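You operate a simulated robot arm through the tools that you are given. There is no shell and no other tool. Be economical: measure what you need, move in short steps, check, and stop when the job is done.

You run a simulated robot arm. Do the job below in one go: nothing can be reset, and whatever is moved stays where it is left.

JOB
Put things in order on the top of the adapter tray. At the end: the run card stands on top of the steel valve seat; the teal pail setting block is on the red reject dish; the morning vial stands where the run card stood; the silver small steel weight stands where the morning vial stood; whatever was shut is shut again. Leave all else as you found it, and nothing knocked over.

The check looks at the end state, three seconds after you hand in, the way a careful person would. Anything else that was tipped, shoved, dropped, spilled or broken makes it a failure.

ROBOT AND FRAMES
A 7-joint arm with a two-finger parallel gripper, fixed in place. Base frame: the origin is at the foot of the arm, x ahead of it, y to its left, z up; the work surface is at about z = 830. Readings come in mm, degrees, newtons and seconds.
With the tool pointing down near the work surface it reaches from about 240 to 680 mm from the base axis. Its first joint turns from -66.0 to 66.0 degrees. Payload 2.4 kg.
Tool frame: the origin (TCP) lies between the finger pads and is the grasp point; the fingertips stand 30 mm ahead of it; z points along the fingers, y is the line along which they close. Largest opening 94 mm; finger width 28, thickness 10; the body of the gripper, 50 by 96 mm, starts 55 mm behind the TCP.
Orientation is that of the tool frame in the base frame, as a unit quaternion [w, x, y, z]. With the fingers straight down and closing along the base's y, the tool's x points along the base's -x, its y along +y and its z along -z.

CONTROLS
- The arm moves only by the tool send_rows. Its argument "plan" is a list of rows, each an object (a shift or turn left out is 0, a gripper value left out holds the last) with "angular": the turn, a rotation vector about the base's x, y, z in degrees, a list of three; "translation": the shift along the base's x, y, z in mm, a list of three; "hand": the gripper command, from -1 (shut) to 1 (fully open), values between in proportion. In form: [{"angular": [wx, wy, wz], "translation": [dx, dy, dz], "hand": hand}, ...]. A call has 1 to 10 rows; each row is the pose to reach, as a shift and turn from the pose commanded when the call began. Each row takes 0.2 s and may step no farther than 50 mm and 8.6 degrees from the row before; otherwise, or with a gripper value out of range, the whole call is refused. A pose out of reach is approached as far as the arm can. The call stops where the force on the tool passes 40 N (or 10 N more than at its start, if that is more) or the arm is blocked; 0.2 s more then pass. The fingers move at their own pace (about 153 mm/s each) and stop on an object; they squeeze with about 22 N. The grip force told is the motor's: it shows also when the fingers shut on nothing. Time passes only in rows, and 0.2 s behind the last, so rows that repeat a pose let the fingers close. It gives the time, the measured TCP pose, the force on the tool (base axes), the opening and the grip force at its end, in the units of the frame above (readings bear some noise), with the torque about the TCP (base axes, N m) and any sound that the robot's microphone picked up.
- Cameras (640 x 400 px; columns grow to the right, rows downward): "scene" is fixed at [49.5, 491.5, 1438.3]; the picture's right is [-0.57, -0.82, 0.00], its down [-0.51, 0.36, -0.78] and it looks along [0.64, -0.45, -0.62] (base axes); focal length 327 px, centre (320, 200). "wrist" rides on the gripper at [76, 14, -102] in the tool frame; the picture's right is [-0.18, 0.98, 0.00], its down [-0.75, -0.14, -0.64] and it looks along [-0.63, -0.12, 0.77] (tool axes); focal length 243 px, centre (320, 200). There is no depth. A picture from a camera that has moved, and an enlarged one, comes with that camera's place and axes in the base frame and with its lens.
- capture(camera): a new picture of that camera. No time passes.
- close_up(camera, box): a new picture of the part [left, top, right, bottom] of that camera's present view, enlarged. No time passes.
- close_job(): hands the job in; it is judged then, once.

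Work in short steps. Places have to be worked out from the pictures, the camera data and where the tool is seen: move nearer, look again, correct. Check each grasp and each placing, and mend what went wrong. You have 120 turns and 64 pictures in all, those below and enlarged ones among them. Open the gripper and draw the arm clear of the work before you hand the job in, unless the task says otherwise; then end with one line.

The tools are called after ">>>" as a command line: name --argument value ..., lists and objects as JSON in quotes. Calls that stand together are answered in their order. send_rows: Moves the arm, as the interface text tells. Its arguments: {"type":"object","properties":{"plan":{"type":"array","items":{"type":"object","properties":{"angular":{"type":"array","items":{"type":"number"}},"translation":{"type":"array","items":{"type":"number"}},"hand":{"type":"number"}}}}},"required":["plan"]} The other tools are called the same way: capture (camera) takes a picture; close_up (camera, box) takes an enlarged picture of a part of a camera's view; close_job () hands the job in.

At the start:

```text
t: 0.0
eef_pos: [401.6, 37.6, 1178.5]
tool_rot: [0.001, 0.0, 1.0, 0.0]
force: [0.4, -0.1, -0.1]
wrist_torque: [0.02, 0.02, -0.01]
grip_width: 93.9
grasp_force: 0.1
```

scene: 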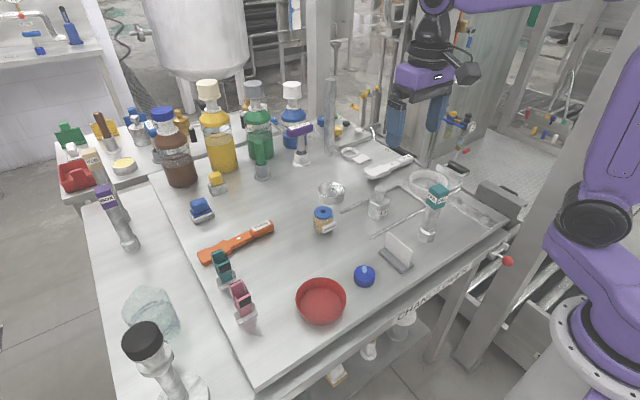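
wrist: 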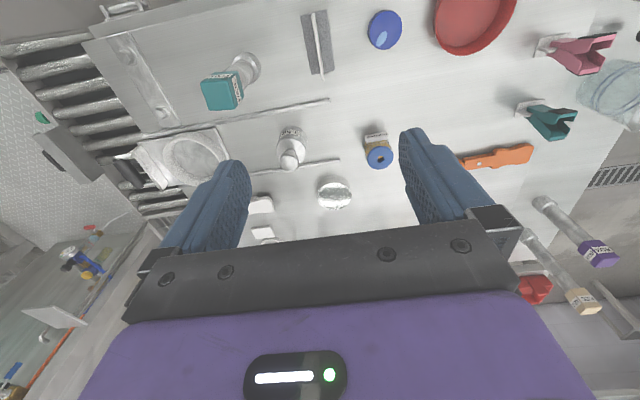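

I start by enlarging the work area to identify the named things.

>>> close_up --camera "scene" --box '[300, 140, 480, 300]'

>>> close_up --camera "scene" --box '[160, 140, 360, 340]'

```text
2.50 times, centred on (390, 220) of scene
camera zoom: at [49.5, 491.5, 1438.3], right [-0.57, -0.82, 0.0], down [-0.51, 0.36, -0.78], along [0.64, -0.45, -0.62], focal length 817 px, centre (145, 150)
```

zoom: 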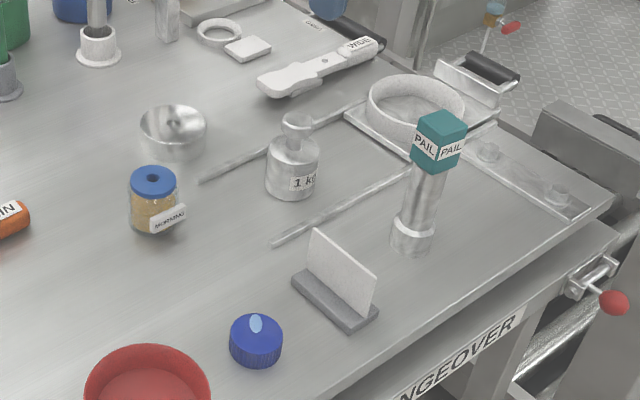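

```text
2.00 times, centred on (260, 240) of scene
camera zoom: at [49.5, 491.5, 1438.3], right [-0.57, -0.82, 0.0], down [-0.51, 0.36, -0.78], along [0.64, -0.45, -0.62], focal length 654 px, centre (440, 120)
```

zoom: 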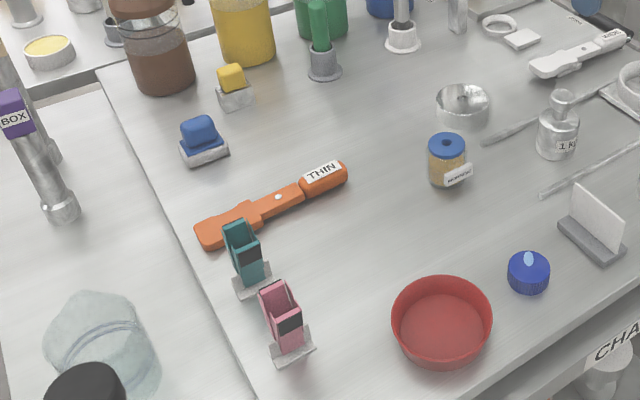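

The PAIL block, card, vial, weight and dish are clear. I take the shallow steel ring near (671, 17) to be the seat. I move lower and forward for a better look at the seat and the vial.

>>> send_rows --plan '[{"translation": [15, 0, -45]}, {"translation": [30, 0, -90]}, {"translation": [45, 0, -130]}]'

>>> capture --camera "wrist"

>>> close_up --camera "scene" --box '[280, 160, 380, 240]'

>>> close_up --camera "scene" --box '[360, 170, 470, 280]'

```text
t: 0.8
eef_pos: [446.4, 39.1, 1046.8]
tool_rot: [0.0, 0.0, 1.0, 0.0]
force: [-0.1, 0.2, 0.1]
wrist_torque: [-0.01, 0.01, 0.01]
grip_width: 94.1
grasp_force: 0.1
```

```text
59 pictures are left
camera wrist: at [370.8, 53.3, 1148.8], right [0.18, 0.98, 0.0], down [0.75, -0.14, 0.64], along [0.63, -0.12, -0.77], focal length 243 px, centre (320, 200)
```

wrist: 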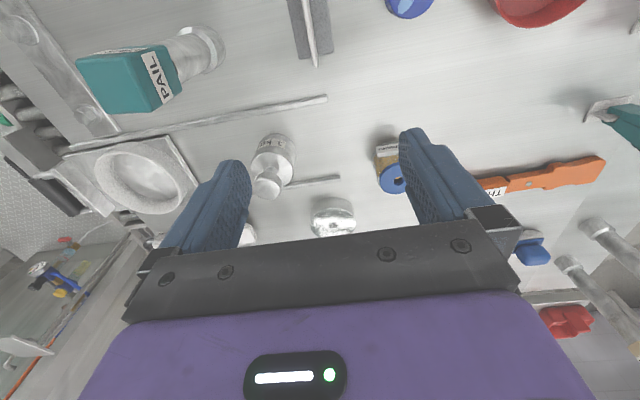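

```text
5.00 times, centred on (330, 200) of scene
camera zoom: at [49.5, 491.5, 1438.3], right [-0.57, -0.82, 0.0], down [-0.51, 0.36, -0.78], along [0.64, -0.45, -0.62], focal length 1634 px, centre (270, 200)
```

zoom: 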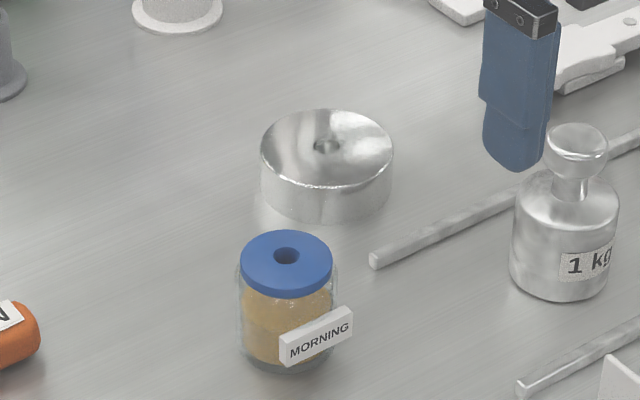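

```text
3.64 times, centred on (415, 225) of scene
camera zoom: at [49.5, 491.5, 1438.3], right [-0.57, -0.82, 0.0], down [-0.51, 0.36, -0.78], along [0.64, -0.45, -0.62], focal length 1188 px, centre (-26, 109)
```

zoom: 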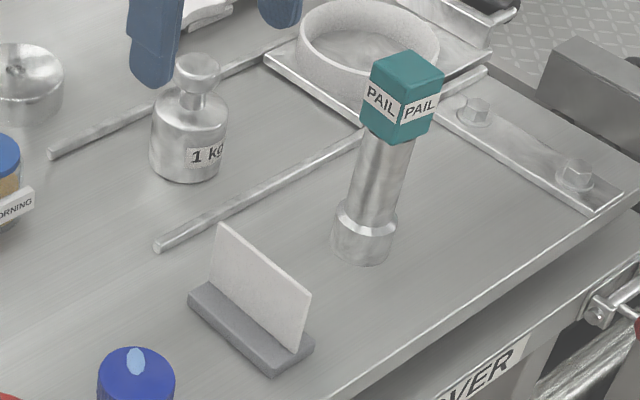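

The seat is a flat-topped steel puck, about 78 mm wide and 27 mm high, near (665, 17). The card looks to run along x near (383, 37). I move above the card to refine that.

>>> send_rows --plan '[{"translation": [-32, 0, -25]}, {"translation": [-63, -1, -50]}, {"translation": [-63, -1, -80]}]'

>>> capture --camera "wrist"

>>> capture --camera "scene"

```text
t: 1.6
eef_pos: [379.9, 37.9, 966.8]
tool_rot: [0.001, 0.0, 1.0, 0.0]
force: [0.4, -1.1, -1.0]
wrist_torque: [-0.02, 0.0, 0.01]
grip_width: 94.0
grasp_force: 0.1
```

```text
56 pictures are left
camera wrist: at [304.2, 51.7, 1068.9], right [0.18, 0.98, 0.0], down [0.75, -0.14, 0.64], along [0.63, -0.12, -0.77], focal length 243 px, centre (320, 200)
```

wrist: 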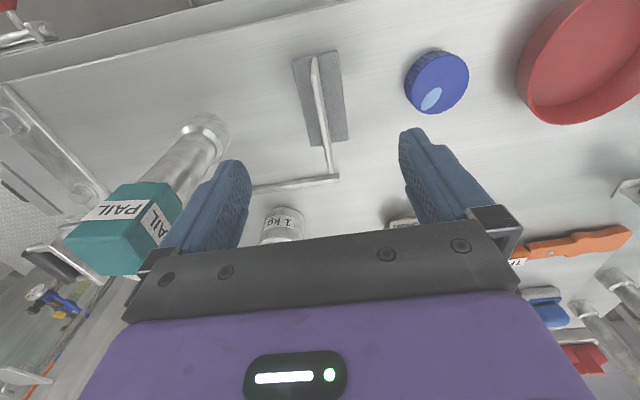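

```text
55 pictures are left
```

scene: 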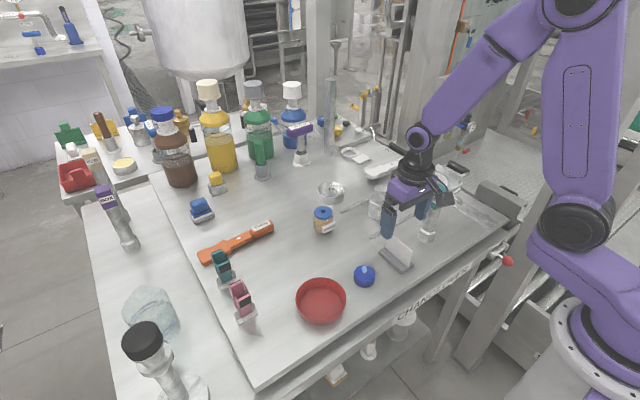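

The card base spans x 339–418 and y 20–58, centre about (378, 40), with no yaw. The card's top is near z 903. I descend over the card until the tips are just above its base, then grip it.

>>> send_rows --plan '[{"translation": [-1, 2, -45]}, {"translation": [-1, 2, -84]}, {"translation": [-1, 2, -84], "hand": -1}, {"translation": [-1, 2, -84], "hand": -1}, {"translation": [-1, 2, -84], "hand": -1}]'

>>> capture --camera "wrist"

```text
t: 2.8
eef_pos: [382.0, 38.3, 882.9]
tool_rot: [0.0, 0.0, 1.0, 0.0]
force: [0.1, 0.6, 0.3]
wrist_torque: [0.01, -0.01, -0.02]
grip_width: 8.0
grasp_force: 22.2
```

```text
54 pictures are left
camera wrist: at [305.6, 53.0, 985.2], right [0.18, 0.98, 0.0], down [0.75, -0.14, 0.64], along [0.63, -0.12, -0.77], focal length 243 px, centre (320, 200)
```

wrist: 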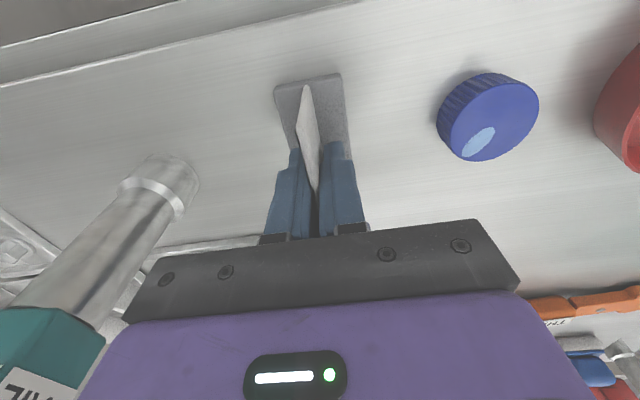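

The card is held, 8 mm thick. I lift it straight up and check.

>>> send_rows --plan '[{"translation": [0, 0, 20]}, {"translation": [0, 0, 60]}, {"translation": [0, 0, 110]}]'

>>> capture --camera "wrist"

>>> close_up --camera "scene" --box '[320, 150, 480, 290]'

```text
t: 3.6
eef_pos: [381.2, 39.4, 995.0]
tool_rot: [0.0, 0.0, 1.0, 0.001]
force: [0.6, 0.2, -1.5]
wrist_torque: [-0.01, 0.01, 0.02]
grip_width: 7.9
grasp_force: 21.6
```

```text
53 pictures are left
camera wrist: at [305.7, 54.5, 1096.3], right [0.18, 0.98, 0.0], down [0.75, -0.14, 0.64], along [0.63, -0.12, -0.77], focal length 243 px, centre (320, 200)
```

wrist: 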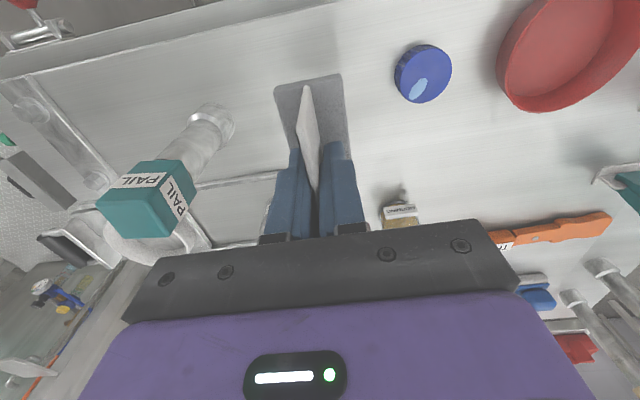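

```text
2.86 times, centred on (400, 220) of scene
camera zoom: at [49.5, 491.5, 1438.3], right [-0.57, -0.82, 0.0], down [-0.51, 0.36, -0.78], along [0.64, -0.45, -0.62], focal length 934 px, centre (91, 143)
```

zoom: 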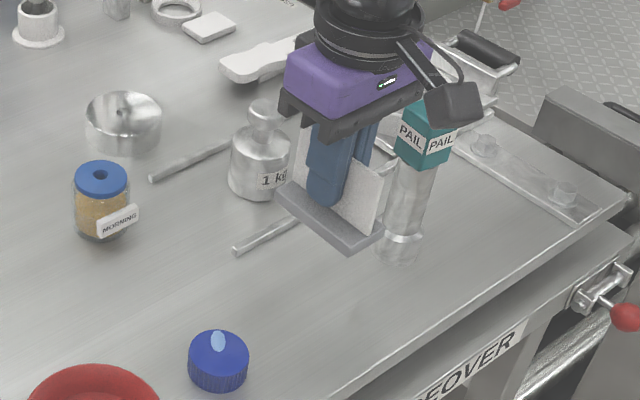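

The lift is clean. I move toward the seat, offset in y so the camera can see past the held card.

>>> send_rows --plan '[{"translation": [35, 30, 10]}, {"translation": [70, 60, 20]}, {"translation": [110, 85, 30]}, {"translation": [155, 95, 30]}, {"translation": [175, 95, 30]}]'

>>> capture --camera "wrist"

```text
t: 4.8
eef_pos: [556.9, 133.0, 1023.7]
tool_rot: [0.0, 0.0, 1.0, 0.0]
force: [0.3, 0.0, -1.2]
wrist_torque: [0.01, 0.01, -0.05]
grip_width: 7.7
grasp_force: 21.8
```

```text
51 pictures are left
camera wrist: at [481.2, 147.5, 1126.1], right [0.18, 0.98, 0.0], down [0.75, -0.14, 0.64], along [0.63, -0.12, -0.77], focal length 243 px, centre (320, 200)
```

wrist: 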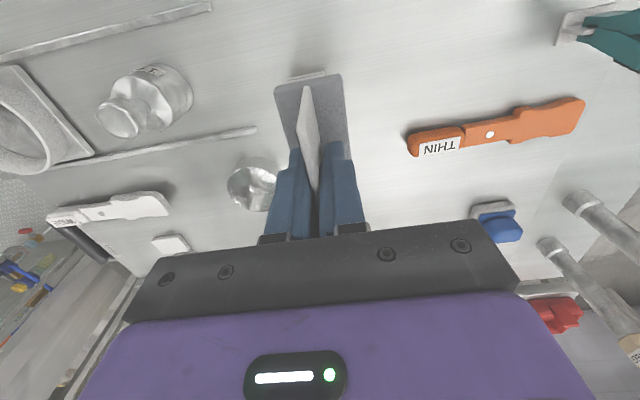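

The seat centre comes out at about (663, 19) again, so TCP (665, 19). I go over it and stop about 25 mm above to check.

>>> send_rows --plan '[{"translation": [36, -40, 0]}, {"translation": [72, -80, 0]}, {"translation": [108, -114, 0]}, {"translation": [108, -114, -45]}, {"translation": [108, -114, -85]}]'

>>> capture --camera "wrist"

>>> close_up --camera "scene" --box '[280, 130, 400, 230]'

```text
refused: row 1 steps farther than a row can; nothing moved
```

```text
50 pictures are left
camera wrist: at [481.2, 147.5, 1126.1], right [0.18, 0.98, 0.0], down [0.75, -0.14, 0.64], along [0.63, -0.12, -0.77], focal length 243 px, centre (320, 200)
```

wrist: 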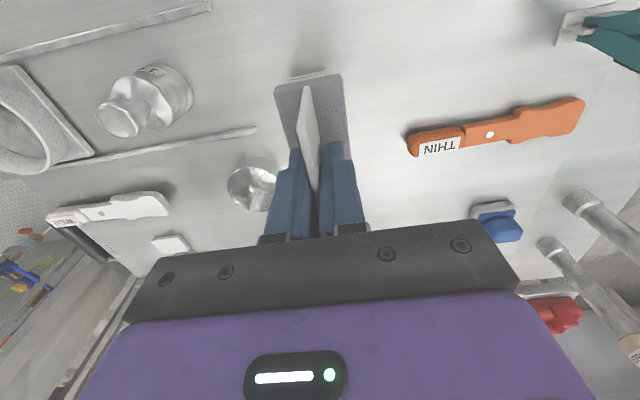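

```text
4.00 times, centred on (340, 180) of scene
camera zoom: at [49.5, 491.5, 1438.3], right [-0.57, -0.82, 0.0], down [-0.51, 0.36, -0.78], along [0.64, -0.45, -0.62], focal length 1307 px, centre (240, 280)
```

zoom: 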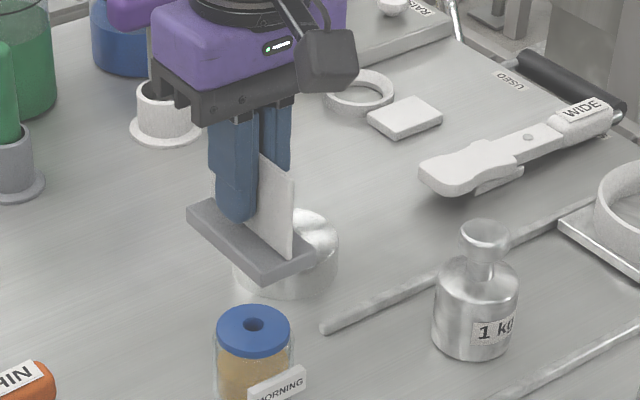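

The row was slightly too long, so I resend the move in smaller steps.

>>> send_rows --plan '[{"translation": [30, -32, 0]}, {"translation": [60, -64, 0]}, {"translation": [90, -96, 0]}, {"translation": [108, -114, 0]}, {"translation": [108, -114, -45]}, {"translation": [108, -114, -87]}]'

>>> capture --camera "wrist"

>>> close_up --camera "scene" --box '[280, 130, 400, 230]'

```text
t: 6.2
eef_pos: [662.9, 20.5, 935.3]
tool_rot: [0.0, 0.0, 1.0, 0.0]
force: [0.5, 0.4, -0.8]
wrist_torque: [-0.03, 0.04, 0.01]
grip_width: 8.0
grasp_force: 22.4
```

```text
48 pictures are left
camera wrist: at [587.3, 35.3, 1037.3], right [0.18, 0.98, 0.0], down [0.75, -0.14, 0.64], along [0.63, -0.12, -0.77], focal length 243 px, centre (320, 200)
```

wrist: 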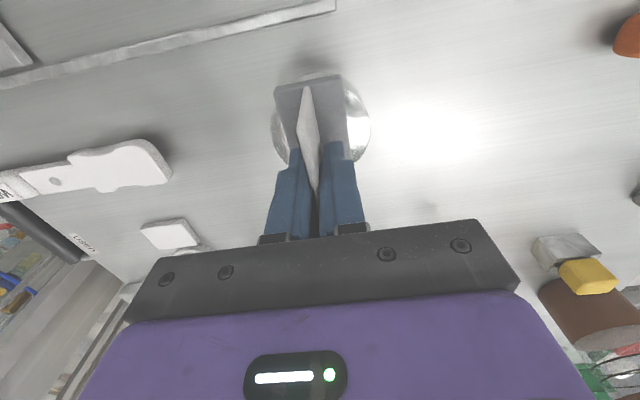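

```text
4.00 times, centred on (340, 180) of scene
camera zoom: at [49.5, 491.5, 1438.3], right [-0.57, -0.82, 0.0], down [-0.51, 0.36, -0.78], along [0.64, -0.45, -0.62], focal length 1307 px, centre (240, 280)
```

zoom: 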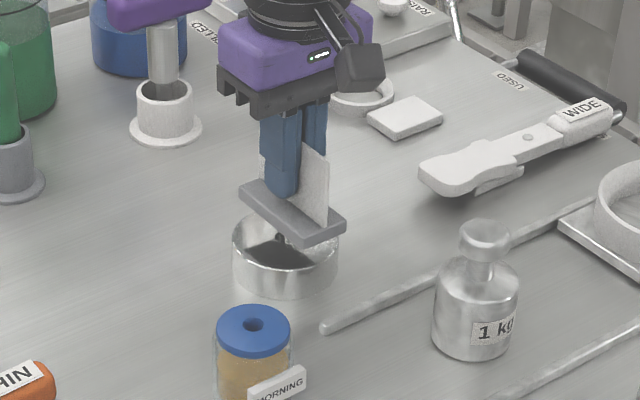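

The card base sits centred over the seat, which is at about (659, 22). I lower in small steps to find contact.

>>> send_rows --plan '[{"translation": [-2, 1, -10]}, {"translation": [-2, 1, -18]}, {"translation": [-2, 1, -21]}, {"translation": [-2, 1, -23]}]'

>>> close_up --camera "scene" --box '[300, 150, 370, 210]'

```text
t: 7.2
eef_pos: [663.0, 21.5, 913.1]
tool_rot: [0.0, 0.0, 1.0, 0.001]
force: [0.0, -0.2, -0.3]
wrist_torque: [0.0, 0.01, 0.0]
grip_width: 8.0
grasp_force: 21.8
```

```text
6.67 times, centred on (335, 180) of scene
camera zoom: at [49.5, 491.5, 1438.3], right [-0.57, -0.82, 0.0], down [-0.51, 0.36, -0.78], along [0.64, -0.45, -0.62], focal length 2178 px, centre (220, 333)
```

zoom: 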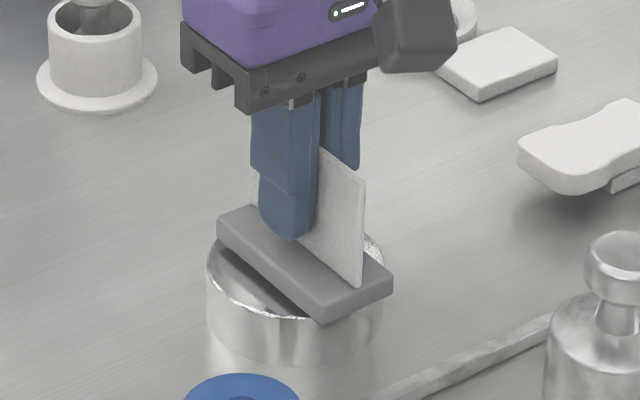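

Nearly in contact with no force yet, so I lower further a millimetre at a time.

>>> send_rows --plan '[{"translation": [0, 0, -1.5]}, {"translation": [0, 0, -3]}]'

```text
t: 7.8
eef_pos: [663.9, 21.0, 911.8]
tool_rot: [0.0, 0.0, 1.0, 0.0]
force: [0.7, -0.3, -1.3]
wrist_torque: [-0.01, 0.02, 0.0]
grip_width: 8.2
grasp_force: 22.2
```

>>> send_rows --plan '[{"translation": [0, 0, -1.5]}, {"translation": [0, 0, -3]}]'

>>> close_up --camera "scene" --box '[300, 150, 370, 210]'

```text
t: 8.4
eef_pos: [663.7, 22.3, 911.0]
tool_rot: [0.001, 0.001, 1.0, 0.0]
force: [-5.5, -0.1, 17.0]
wrist_torque: [0.01, 0.2, 0.0]
grip_width: 7.6
grasp_force: 21.7
```

```text
6.67 times, centred on (335, 180) of scene
camera zoom: at [49.0, 491.5, 1438.3], right [-0.57, -0.82, 0.0], down [-0.51, 0.36, -0.78], along [0.64, -0.45, -0.62], focal length 2178 px, centre (220, 333)
```

zoom: 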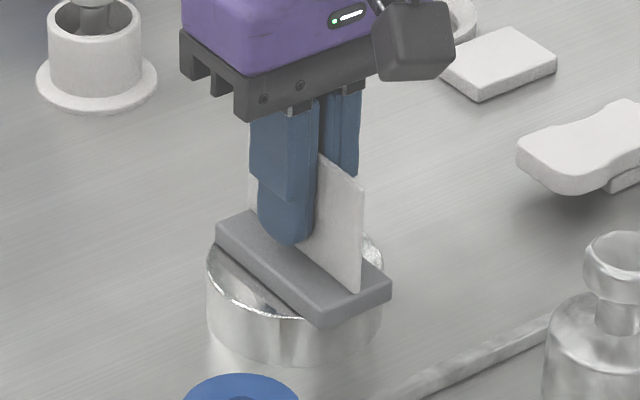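

Contact shows as 17 N upward. I relieve it by 2 mm and open slowly.

>>> send_rows --plan '[{"translation": [0, 0, 2], "hand": -1}, {"translation": [0, 0, 2], "hand": -0.6}, {"translation": [0, 0, 2], "hand": 0}, {"translation": [0, 0, 2], "hand": 0}]'

>>> close_up --camera "scene" --box '[300, 150, 370, 210]'

```text
t: 9.4
eef_pos: [664.1, 22.5, 910.6]
tool_rot: [-0.001, 0.0, 1.0, 0.001]
force: [-0.5, -0.1, -0.7]
wrist_torque: [-0.03, 0.04, -0.01]
grip_width: 47.0
grasp_force: 0.0
```

```text
6.67 times, centred on (335, 180) of scene
camera zoom: at [49.5, 491.5, 1438.3], right [-0.57, -0.82, 0.0], down [-0.51, 0.36, -0.78], along [0.64, -0.45, -0.62], focal length 2178 px, centre (220, 333)
```

zoom: 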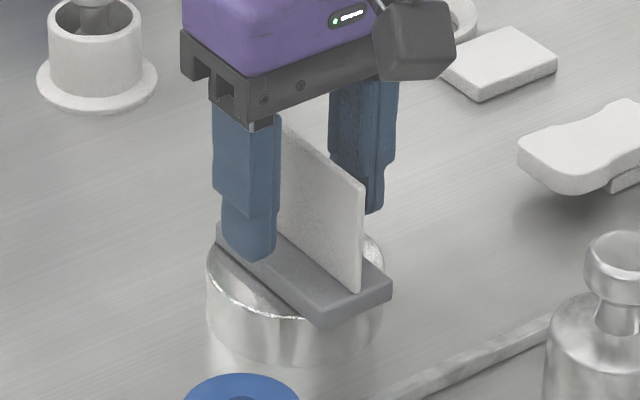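

The card stands on the seat. I raise up and back off to view the vial.

>>> send_rows --plan '[{"translation": [0, 0, 40]}, {"translation": [0, 0, 85]}, {"translation": [0, 0, 115]}, {"translation": [-35, 30, 115], "hand": 1}, {"translation": [-70, 60, 100]}, {"translation": [-100, 90, 90]}]'

>>> capture --camera "wrist"

>>> close_up --camera "scene" --box '[280, 150, 400, 250]'

```text
t: 10.8
eef_pos: [560.6, 112.0, 1000.0]
tool_rot: [0.001, 0.0, 1.0, 0.0]
force: [-0.2, 0.3, 0.4]
wrist_torque: [0.0, 0.01, 0.01]
grip_width: 93.8
grasp_force: 0.0
```

```text
43 pictures are left
camera wrist: at [484.6, 126.2, 1102.2], right [0.18, 0.98, 0.0], down [0.75, -0.14, 0.64], along [0.63, -0.12, -0.77], focal length 243 px, centre (320, 200)
```

wrist: 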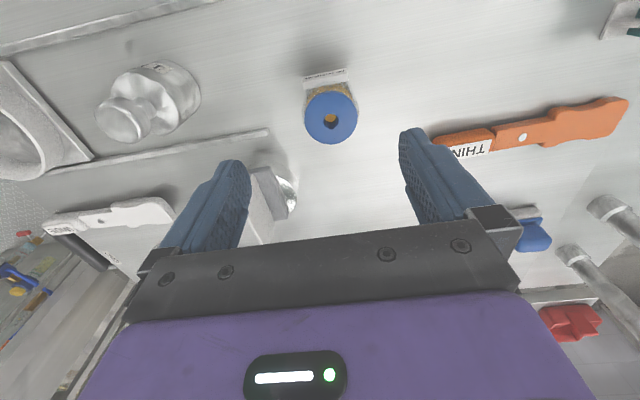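

```text
4.00 times, centred on (340, 200) of scene
camera zoom: at [49.5, 491.5, 1438.3], right [-0.57, -0.82, 0.0], down [-0.51, 0.36, -0.78], along [0.64, -0.45, -0.62], focal length 1307 px, centre (240, 200)
```

zoom: 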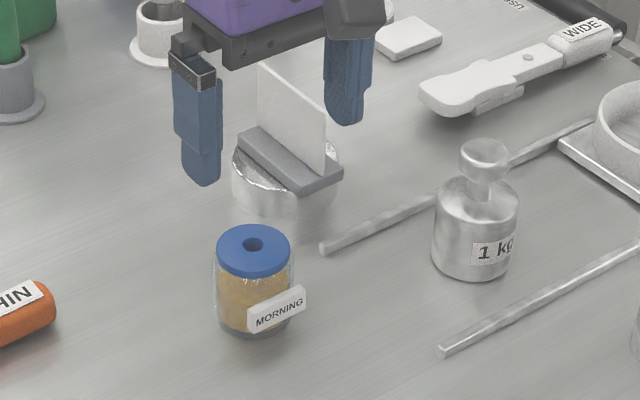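

Triangulating the vial cap gives a centre of about (564, 120), top z about 900. I align and descend partway, then check before gripping.

>>> send_rows --plan '[{"translation": [3.5, 8, -30]}, {"translation": [3.5, 8, -65]}]'

>>> capture --camera "wrist"

```text
t: 11.4
eef_pos: [565.4, 119.3, 934.6]
tool_rot: [0.001, 0.0, 1.0, 0.0]
force: [0.5, -0.9, 0.3]
wrist_torque: [0.0, 0.0, 0.0]
grip_width: 93.7
grasp_force: 0.1
```

```text
41 pictures are left
camera wrist: at [490.1, 133.4, 1037.2], right [0.18, 0.98, 0.0], down [0.75, -0.14, 0.64], along [0.63, -0.12, -0.77], focal length 243 px, centre (320, 200)
```

wrist: 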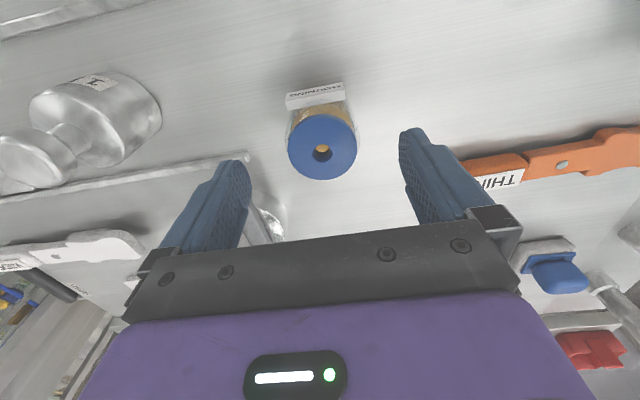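

The vial centre is confirmed at (564, 120.5). I descend to z about 868 and grip.

>>> send_rows --plan '[{"translation": [-1, 1, -33]}, {"translation": [-1, 1, -66]}, {"translation": [-1, 1, -66], "hand": 0.2}, {"translation": [-1, 1, -66], "hand": -0.3}, {"translation": [-1, 1, -66], "hand": -0.3}]'

>>> close_up --camera "scene" --box '[270, 150, 390, 250]'

```text
t: 12.6
eef_pos: [565.5, 120.6, 869.9]
tool_rot: [0.0, 0.0, 1.0, -0.001]
force: [-0.2, 0.5, -0.4]
wrist_torque: [0.03, -0.03, -0.03]
grip_width: 52.0
grasp_force: 21.9
```

```text
4.00 times, centred on (330, 200) of scene
camera zoom: at [49.5, 491.5, 1438.3], right [-0.57, -0.82, 0.0], down [-0.51, 0.36, -0.78], along [0.64, -0.45, -0.62], focal length 1307 px, centre (280, 200)
```

zoom: 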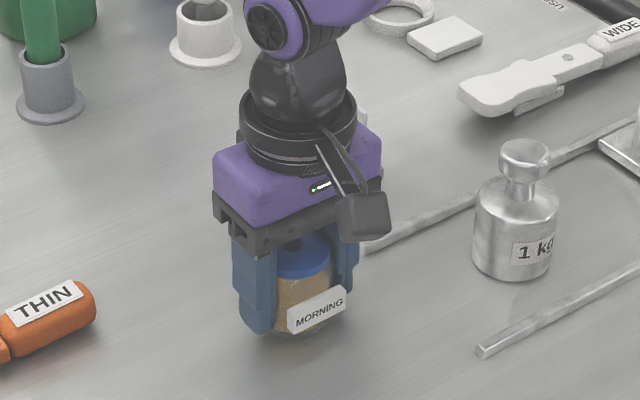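

The vial is gripped at 52 mm. I lift it and carry it to the card's old spot at (378.8, 39.3).

>>> send_rows --plan '[{"translation": [0, 0, 40]}, {"translation": [0, 0, 80]}, {"translation": [-40, -18, 80]}, {"translation": [-80, -35, 80]}, {"translation": [-120, -52, 80]}, {"translation": [-160, -70, 80]}, {"translation": [-186, -81, 80]}, {"translation": [-186, -81, 50]}]'

>>> capture --camera "wrist"

>>> capture --camera "scene"

```text
t: 14.4
eef_pos: [379.2, 38.8, 919.2]
tool_rot: [0.0, 0.0, 1.0, 0.001]
force: [-0.6, -0.6, -1.5]
wrist_torque: [0.03, 0.01, 0.01]
grip_width: 51.8
grasp_force: 21.4
```

```text
39 pictures are left
camera wrist: at [304.3, 53.1, 1021.0], right [0.18, 0.98, 0.0], down [0.75, -0.14, 0.64], along [0.63, -0.12, -0.77], focal length 243 px, centre (320, 200)
```

wrist: 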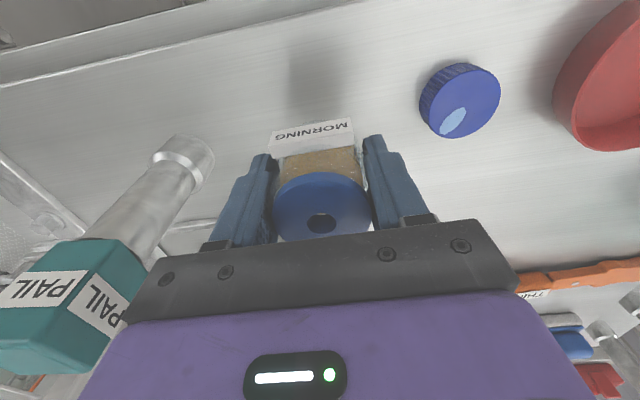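

```text
38 pictures are left
```

scene: 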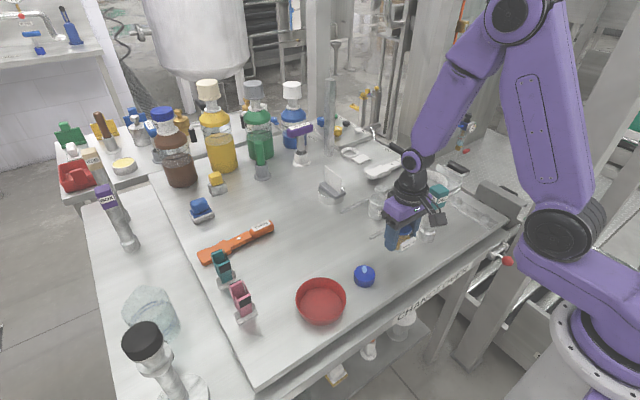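

The vial is over the spot. I lower it in steps toward TCP z about 869.

>>> send_rows --plan '[{"translation": [0, 0, -30]}, {"translation": [0, 0, -45]}, {"translation": [0, 0, -49]}, {"translation": [0, 0, -51]}]'

```text
t: 15.4
eef_pos: [380.8, 39.6, 869.0]
tool_rot: [0.002, 0.0, 1.0, 0.0]
force: [1.4, -1.7, 13.1]
wrist_torque: [-0.07, -0.01, -0.05]
grip_width: 51.9
grasp_force: 22.1
```

There is 13 N of contact. I relieve 1 mm, release, and rise.

>>> send_rows --plan '[{"translation": [0, 0, 1], "hand": -0.3}, {"translation": [0, 0, 1], "hand": 0.3}, {"translation": [0, 0, 1], "hand": 0.7}, {"translation": [0, 0, 1], "hand": 0.9}, {"translation": [0, 0, 40]}, {"translation": [0, 0, 85]}, {"translation": [0, 0, 125]}]'

>>> capture --camera "wrist"

>>> close_up --camera "scene" --box '[330, 160, 450, 300]'

```text
t: 17.0
eef_pos: [377.7, 39.4, 993.7]
tool_rot: [0.001, 0.0, 1.0, 0.0]
force: [-0.1, -0.1, 0.0]
wrist_torque: [0.0, 0.02, 0.0]
grip_width: 89.1
grasp_force: 0.2
```

```text
37 pictures are left
camera wrist: at [302.1, 53.3, 1096.6], right [0.18, 0.98, 0.0], down [0.75, -0.14, 0.64], along [0.63, -0.12, -0.77], focal length 243 px, centre (320, 200)
```

wrist: 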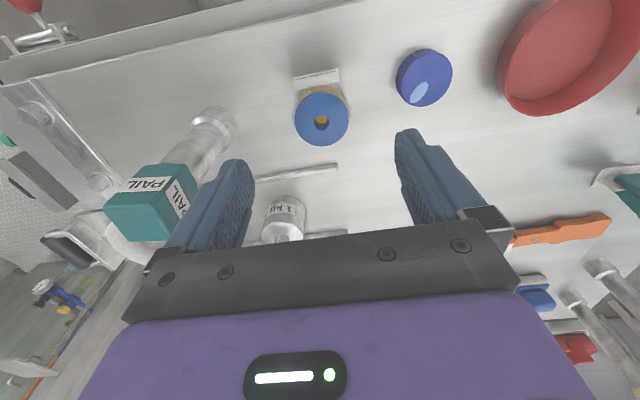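

```text
2.86 times, centred on (390, 230) of scene
camera zoom: at [49.5, 491.5, 1438.3], right [-0.57, -0.82, 0.0], down [-0.51, 0.36, -0.78], along [0.64, -0.45, -0.62], focal length 934 px, centre (120, 114)
```

zoom: 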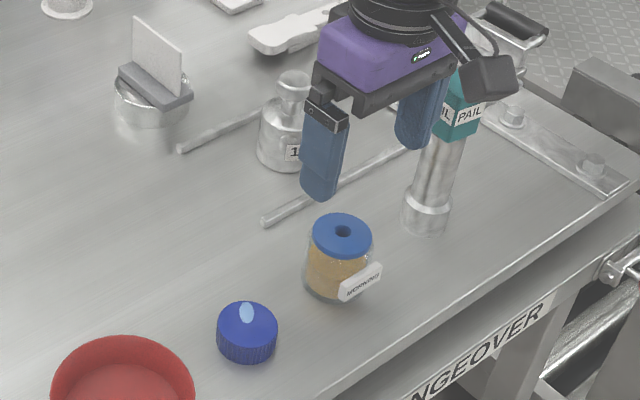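

The vial stands well at the card's old spot. Next I move toward the weight.

>>> send_rows --plan '[{"translation": [45, 0, 20], "hand": 1}, {"translation": [90, 0, 20]}, {"translation": [130, -25, 20]}, {"translation": [135, -65, 20]}, {"translation": [135, -70, 20]}]'

>>> capture --camera "wrist"

>>> close_up --camera "scene" --box '[330, 150, 450, 250]'

```text
t: 18.2
eef_pos: [513.9, -31.0, 1012.7]
tool_rot: [0.0, 0.0, 1.0, -0.001]
force: [-0.9, 0.2, -0.1]
wrist_torque: [0.0, -0.01, 0.04]
grip_width: 94.2
grasp_force: 0.2
```

```text
35 pictures are left
camera wrist: at [438.8, -17.3, 1114.5], right [0.18, 0.98, 0.0], down [0.75, -0.14, 0.64], along [0.63, -0.12, -0.77], focal length 243 px, centre (320, 200)
```

wrist: 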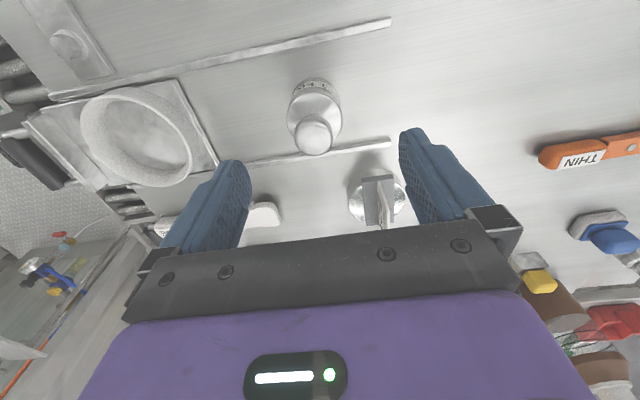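

```text
4.00 times, centred on (390, 200) of scene
camera zoom: at [49.5, 491.5, 1438.3], right [-0.57, -0.82, 0.0], down [-0.51, 0.36, -0.78], along [0.64, -0.45, -0.62], focal length 1307 px, centre (40, 200)
```

zoom: 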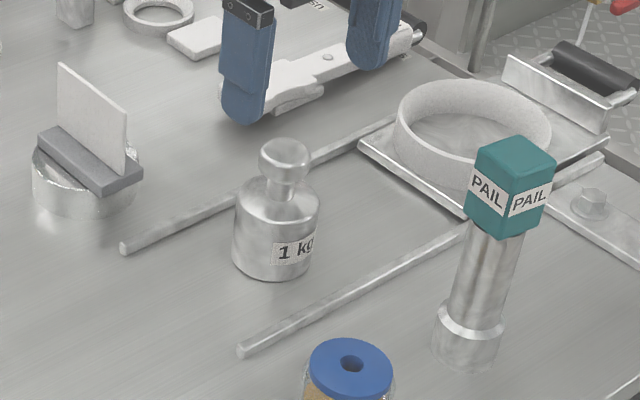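

The weight is near (525, -41) and its knob top is around z 920. I align and take a closer look.

>>> send_rows --plan '[{"translation": [10, -10, -25]}, {"translation": [10, -10, -50]}]'

>>> capture --camera "wrist"

>>> close_up --camera "scene" --box '[350, 160, 410, 220]'

```text
t: 18.8
eef_pos: [524.0, -41.6, 962.5]
tool_rot: [0.0, 0.0, 1.0, 0.0]
force: [0.4, 0.3, -0.2]
wrist_torque: [0.0, 0.0, 0.0]
grip_width: 93.8
grasp_force: 0.1
```

```text
33 pictures are left
camera wrist: at [448.8, -27.5, 1064.9], right [0.18, 0.98, 0.0], down [0.75, -0.14, 0.64], along [0.63, -0.12, -0.77], focal length 243 px, centre (320, 200)
```

wrist: 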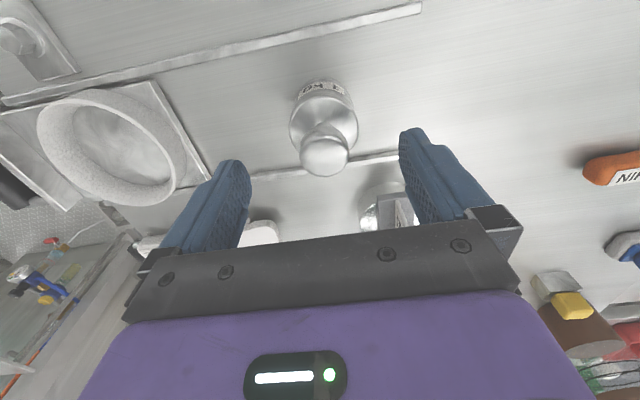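

```text
6.67 times, centred on (380, 190) of scene
camera zoom: at [49.5, 491.5, 1438.3], right [-0.57, -0.82, 0.0], down [-0.51, 0.36, -0.78], along [0.64, -0.45, -0.62], focal length 2178 px, centre (-80, 267)
```

zoom: 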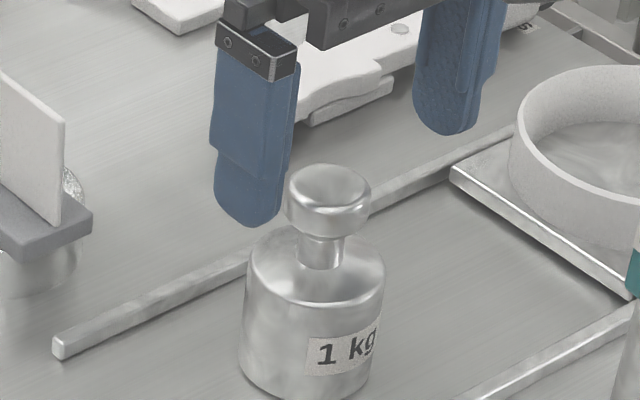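

The weight's axis is at (524, -38.7), knob top about 930 and shoulder about 885. I descend to TCP z 884 so the knob clears the palm, then grip the body.

>>> send_rows --plan '[{"translation": [0, 2.5, -40]}, {"translation": [0, 2.5, -78]}, {"translation": [0, 2.5, -78], "hand": 0.4}, {"translation": [0, 2.5, -78], "hand": -0.5}, {"translation": [0, 2.5, -78], "hand": -0.5}, {"translation": [0, 2.5, -78], "hand": -1}]'

>>> capture --camera "wrist"

```text
t: 20.2
eef_pos: [524.0, -36.3, 884.9]
tool_rot: [0.0, 0.0, 1.0, 0.0]
force: [1.1, -0.7, -0.3]
wrist_torque: [-0.05, -0.14, -0.07]
grip_width: 57.5
grasp_force: 22.1
```

```text
31 pictures are left
camera wrist: at [448.0, -22.8, 987.1], right [0.18, 0.98, 0.0], down [0.75, -0.14, 0.64], along [0.63, -0.12, -0.77], focal length 243 px, centre (320, 200)
```

wrist: 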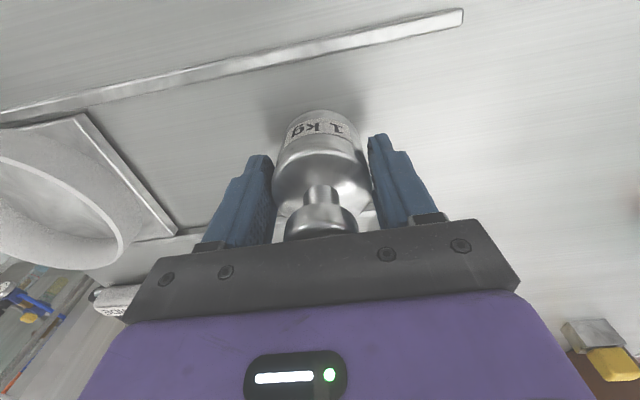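

The weight is gripped at 57.5 mm. I lift it slowly and watch for slip.

>>> send_rows --plan '[{"translation": [0, 0, 5]}, {"translation": [0, 0, 12]}, {"translation": [0, 0, 20]}, {"translation": [0, 0, 20]}]'

>>> capture --camera "wrist"

```text
t: 21.2
eef_pos: [525.1, -38.0, 905.3]
tool_rot: [0.0, 0.0, 1.0, 0.001]
force: [-0.4, -0.3, -10.2]
wrist_torque: [0.01, 0.05, 0.04]
grip_width: 57.2
grasp_force: 21.9
```

```text
30 pictures are left
camera wrist: at [448.3, -23.4, 1007.6], right [0.18, 0.98, 0.0], down [0.75, -0.14, 0.64], along [0.63, -0.12, -0.77], focal length 243 px, centre (320, 200)
```

wrist: 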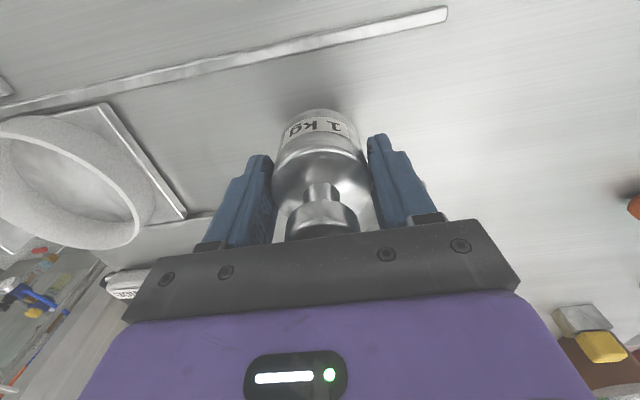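

It holds the full 10 N. I carry it to the vial's old spot at (564, 120.5).

>>> send_rows --plan '[{"translation": [0, 0, 30]}, {"translation": [0, 35, 30]}, {"translation": [5, 75, 30]}, {"translation": [20, 115, 30]}, {"translation": [39, 150, 30]}, {"translation": [39, 158, 30]}, {"translation": [39, 158, 5]}, {"translation": [39, 158, 0]}]'

>>> capture --camera "wrist"

>>> close_up --camera "scene" --box '[270, 150, 390, 250]'

```text
t: 23.0
eef_pos: [563.0, 119.0, 904.4]
tool_rot: [0.001, 0.0, 1.0, 0.0]
force: [0.0, -0.7, -9.8]
wrist_torque: [0.04, 0.06, 0.0]
grip_width: 57.3
grasp_force: 21.3
```

```text
29 pictures are left
camera wrist: at [487.1, 133.3, 1006.8], right [0.18, 0.98, 0.0], down [0.75, -0.14, 0.64], along [0.63, -0.12, -0.77], focal length 243 px, centre (320, 200)
```

wrist: 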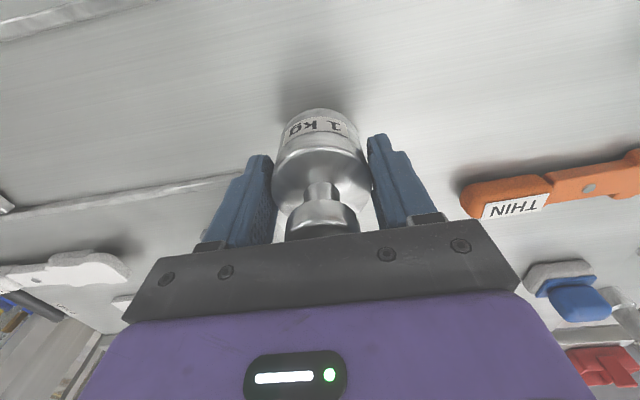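

```text
4.00 times, centred on (330, 200) of scene
camera zoom: at [49.7, 491.5, 1438.2], right [-0.57, -0.82, 0.0], down [-0.51, 0.36, -0.78], along [0.64, -0.45, -0.62], focal length 1307 px, centre (280, 200)
```

zoom: 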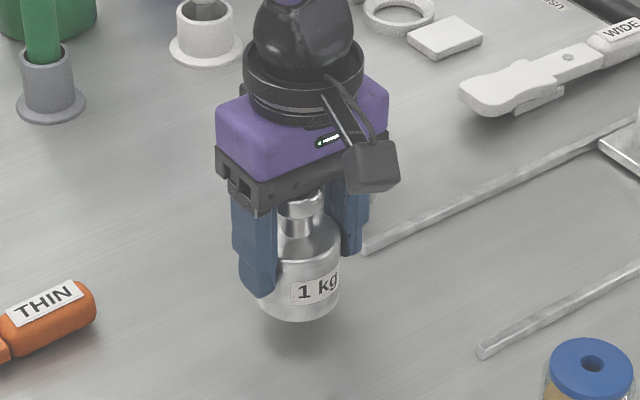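

It is positioned over the spot. I lower by about 20 mm until contact.

>>> send_rows --plan '[{"translation": [1, 1, -10]}, {"translation": [1, 1, -17]}, {"translation": [1, 1, -20]}, {"translation": [1, 1, -21]}]'

```text
t: 24.0
eef_pos: [564.0, 120.0, 885.3]
tool_rot: [0.002, 0.0, 1.0, 0.002]
force: [3.3, -1.9, 9.6]
wrist_torque: [-0.02, 0.29, -0.01]
grip_width: 56.6
grasp_force: 22.0
```

Contact is made, so I ease up 1 mm, release and rise.

>>> send_rows --plan '[{"translation": [0, 0, 1], "hand": -1}, {"translation": [0, 0, 1], "hand": 0.4}, {"translation": [0, 0, 1], "hand": 0.8}, {"translation": [0, 0, 1], "hand": 0.9}, {"translation": [0, 0, 45]}, {"translation": [0, 0, 90]}, {"translation": [0, 0, 130]}]'

>>> capture --camera "wrist"

>>> close_up --camera "scene" --box '[290, 150, 450, 290]'

```text
t: 25.6
eef_pos: [561.6, 122.2, 1014.1]
tool_rot: [0.001, 0.0, 1.0, 0.0]
force: [-0.4, -0.1, 0.5]
wrist_torque: [-0.01, 0.01, 0.02]
grip_width: 89.2
grasp_force: 0.1
```

```text
27 pictures are left
camera wrist: at [487.0, 135.9, 1115.9], right [0.18, 0.98, 0.0], down [0.75, -0.14, 0.64], along [0.63, -0.12, -0.77], focal length 243 px, centre (320, 200)
```

wrist: 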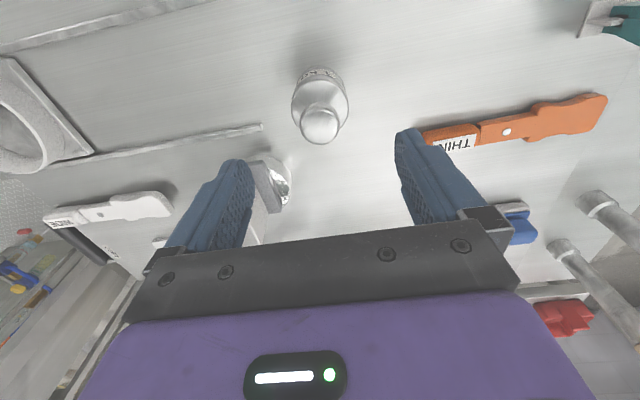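

```text
2.86 times, centred on (370, 220) of scene
camera zoom: at [49.5, 491.5, 1438.3], right [-0.57, -0.82, 0.0], down [-0.51, 0.36, -0.78], along [0.64, -0.45, -0.62], focal length 934 px, centre (177, 143)
```

zoom: 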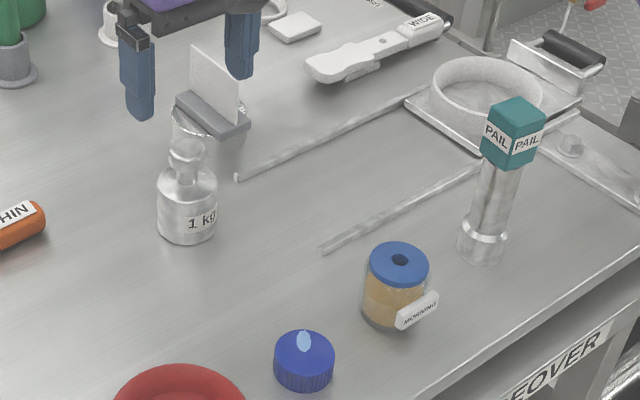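

The weight stands on the vial's old spot and all else is in place. Now for the PAIL block, about 160 mm tall near (387, -84), which I view from above to get its yaw.

>>> send_rows --plan '[{"translation": [-25, -30, 25], "hand": 1}, {"translation": [-50, -60, 45]}, {"translation": [-75, -90, 66]}, {"translation": [-100, -120, 66]}, {"translation": [-125, -150, 66]}, {"translation": [-155, -180, 66]}, {"translation": [-162, -184, 66]}]'

>>> capture --camera "wrist"

>>> close_up --camera "scene" --box '[400, 170, 470, 250]'

```text
t: 27.2
eef_pos: [402.6, -62.7, 1079.7]
tool_rot: [0.0, 0.0, 1.0, 0.0]
force: [0.2, 0.0, -0.5]
wrist_torque: [0.0, -0.02, 0.0]
grip_width: 94.0
grasp_force: 0.0
```

```text
25 pictures are left
camera wrist: at [326.0, -47.9, 1182.4], right [0.18, 0.98, 0.0], down [0.75, -0.14, 0.64], along [0.63, -0.12, -0.77], focal length 243 px, centre (320, 200)
```

wrist: 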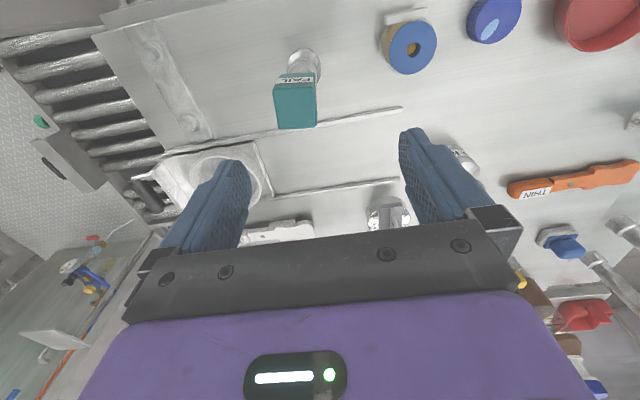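

```text
5.00 times, centred on (435, 210) of scene
camera zoom: at [49.5, 491.5, 1438.3], right [-0.57, -0.82, 0.0], down [-0.51, 0.36, -0.78], along [0.64, -0.45, -0.62], focal length 1634 px, centre (-255, 150)
```

zoom: 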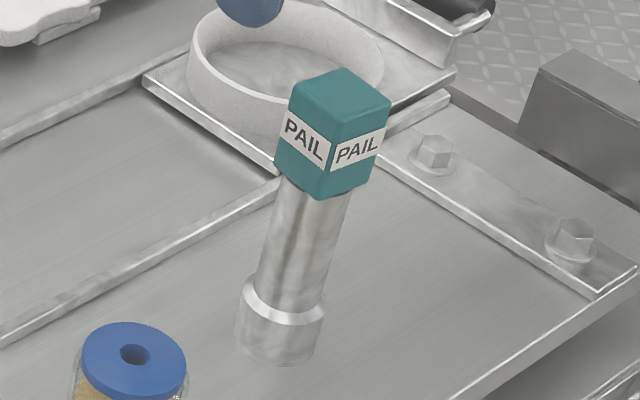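

>>> close_up --camera "wrist" --box '[250, 40, 350, 140]'

```text
4.00 times, centred on (300, 90) of wrist
camera zoom: at [326.0, -47.9, 1182.4], right [0.18, 0.98, 0.0], down [0.75, -0.14, 0.64], along [0.63, -0.12, -0.77], focal length 970 px, centre (400, 640)
```

zoom: 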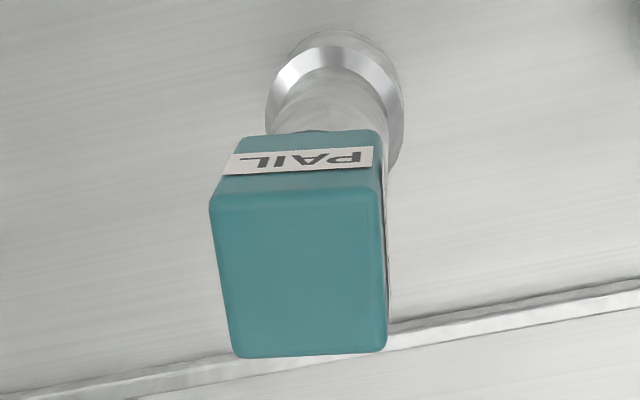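

The block's top centre is at (388.5, -79), top z 991, about 31.5 mm square, with yaw about -7°. I align and turn the tool, then check.

>>> send_rows --plan '[{"translation": [-14, -16.5, 0], "angular": [0, 0, -7]}, {"translation": [-14, -16.5, -40], "angular": [0, 0, -7]}]'

>>> close_up --camera "wrist" --box '[160, 40, 480, 240]'

```text
t: 27.8
eef_pos: [388.2, -78.9, 1039.9]
tool_rot: [-0.001, 0.061, 0.998, 0.0]
force: [-0.1, -0.2, -0.1]
wrist_torque: [-0.01, -0.03, -0.01]
grip_width: 93.7
grasp_force: 0.1
```

```text
2.00 times, centred on (320, 140) of wrist
camera zoom: at [314.8, -54.9, 1141.7], right [0.3, 0.95, 0.0], down [0.73, -0.23, 0.64], along [0.61, -0.19, -0.77], focal length 485 px, centre (320, 320)
```

zoom: 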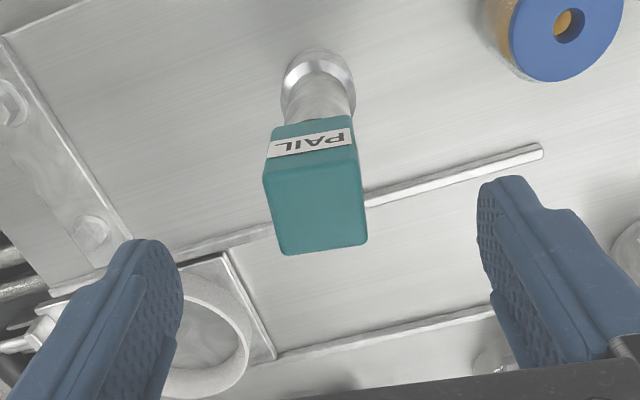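

Centre (388, -78.4) and yaw -7° are confirmed. I descend to TCP z about 966 and close on the block.

>>> send_rows --plan '[{"translation": [0, 0.5, -40]}, {"translation": [0, 0.5, -74]}, {"translation": [0, 0.5, -74], "hand": 0}, {"translation": [0, 0.5, -74], "hand": -1}, {"translation": [0, 0.5, -74], "hand": -1}, {"translation": [0, 0.5, -74], "hand": -1}]'

>>> capture --camera "wrist"

>>> close_up --camera "scene" --box '[380, 150, 480, 250]'

```text
t: 29.2
eef_pos: [390.3, -78.3, 964.9]
tool_rot: [0.0, 0.061, 0.998, 0.001]
force: [-0.4, 0.4, -0.2]
wrist_torque: [-0.01, 0.0, -0.01]
grip_width: 37.1
grasp_force: 21.7
```

```text
21 pictures are left
camera wrist: at [316.7, -54.7, 1067.7], right [0.3, 0.95, 0.0], down [0.73, -0.23, 0.64], along [0.61, -0.19, -0.77], focal length 243 px, centre (320, 200)
```

wrist: 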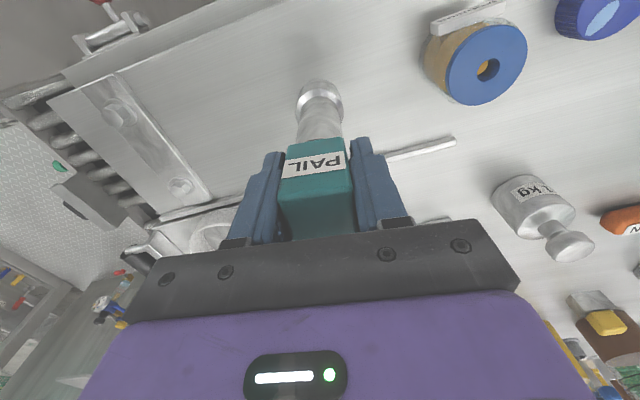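

```text
4.00 times, centred on (430, 200) of scene
camera zoom: at [49.5, 491.5, 1438.3], right [-0.57, -0.82, 0.0], down [-0.51, 0.36, -0.78], along [0.64, -0.45, -0.62], focal length 1307 px, centre (-120, 200)
```

zoom: 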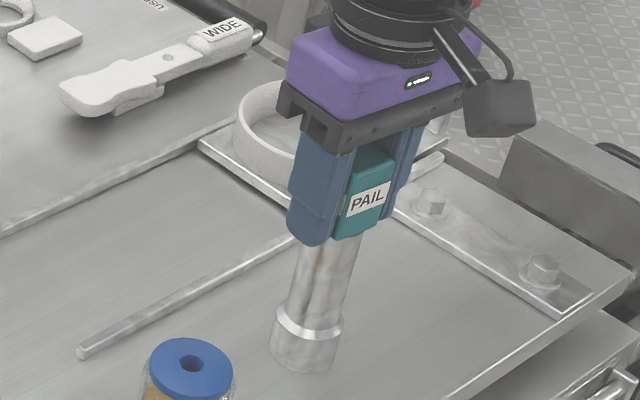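

The block is gripped squarely. I lift it straight up slowly, then higher.

>>> send_rows --plan '[{"translation": [0, 0, 10]}, {"translation": [0, 0, 30]}, {"translation": [0, 0, 70]}, {"translation": [0, 0, 115]}, {"translation": [0, 0, 125]}]'

>>> close_up --camera "scene" --box '[260, 120, 500, 340]'

```text
t: 30.4
eef_pos: [387.7, -78.0, 1090.9]
tool_rot: [0.0, 0.061, 0.998, 0.0]
force: [-0.5, 0.6, -3.0]
wrist_torque: [-0.02, -0.01, -0.02]
grip_width: 37.5
grasp_force: 22.7
```

```text
1.82 times, centred on (380, 230) of scene
camera zoom: at [49.5, 491.5, 1438.3], right [-0.57, -0.82, 0.0], down [-0.51, 0.36, -0.78], along [0.64, -0.45, -0.62], focal length 594 px, centre (211, 146)
```

zoom: 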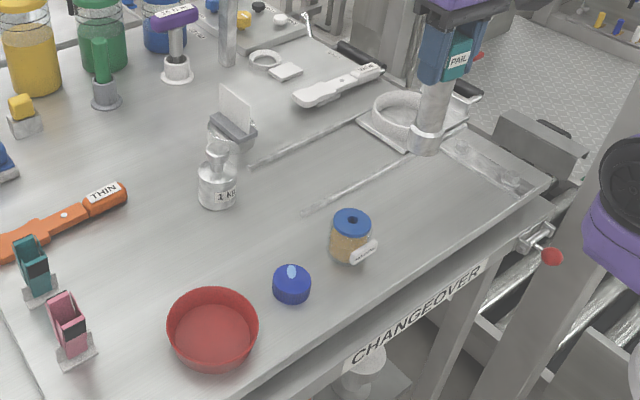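

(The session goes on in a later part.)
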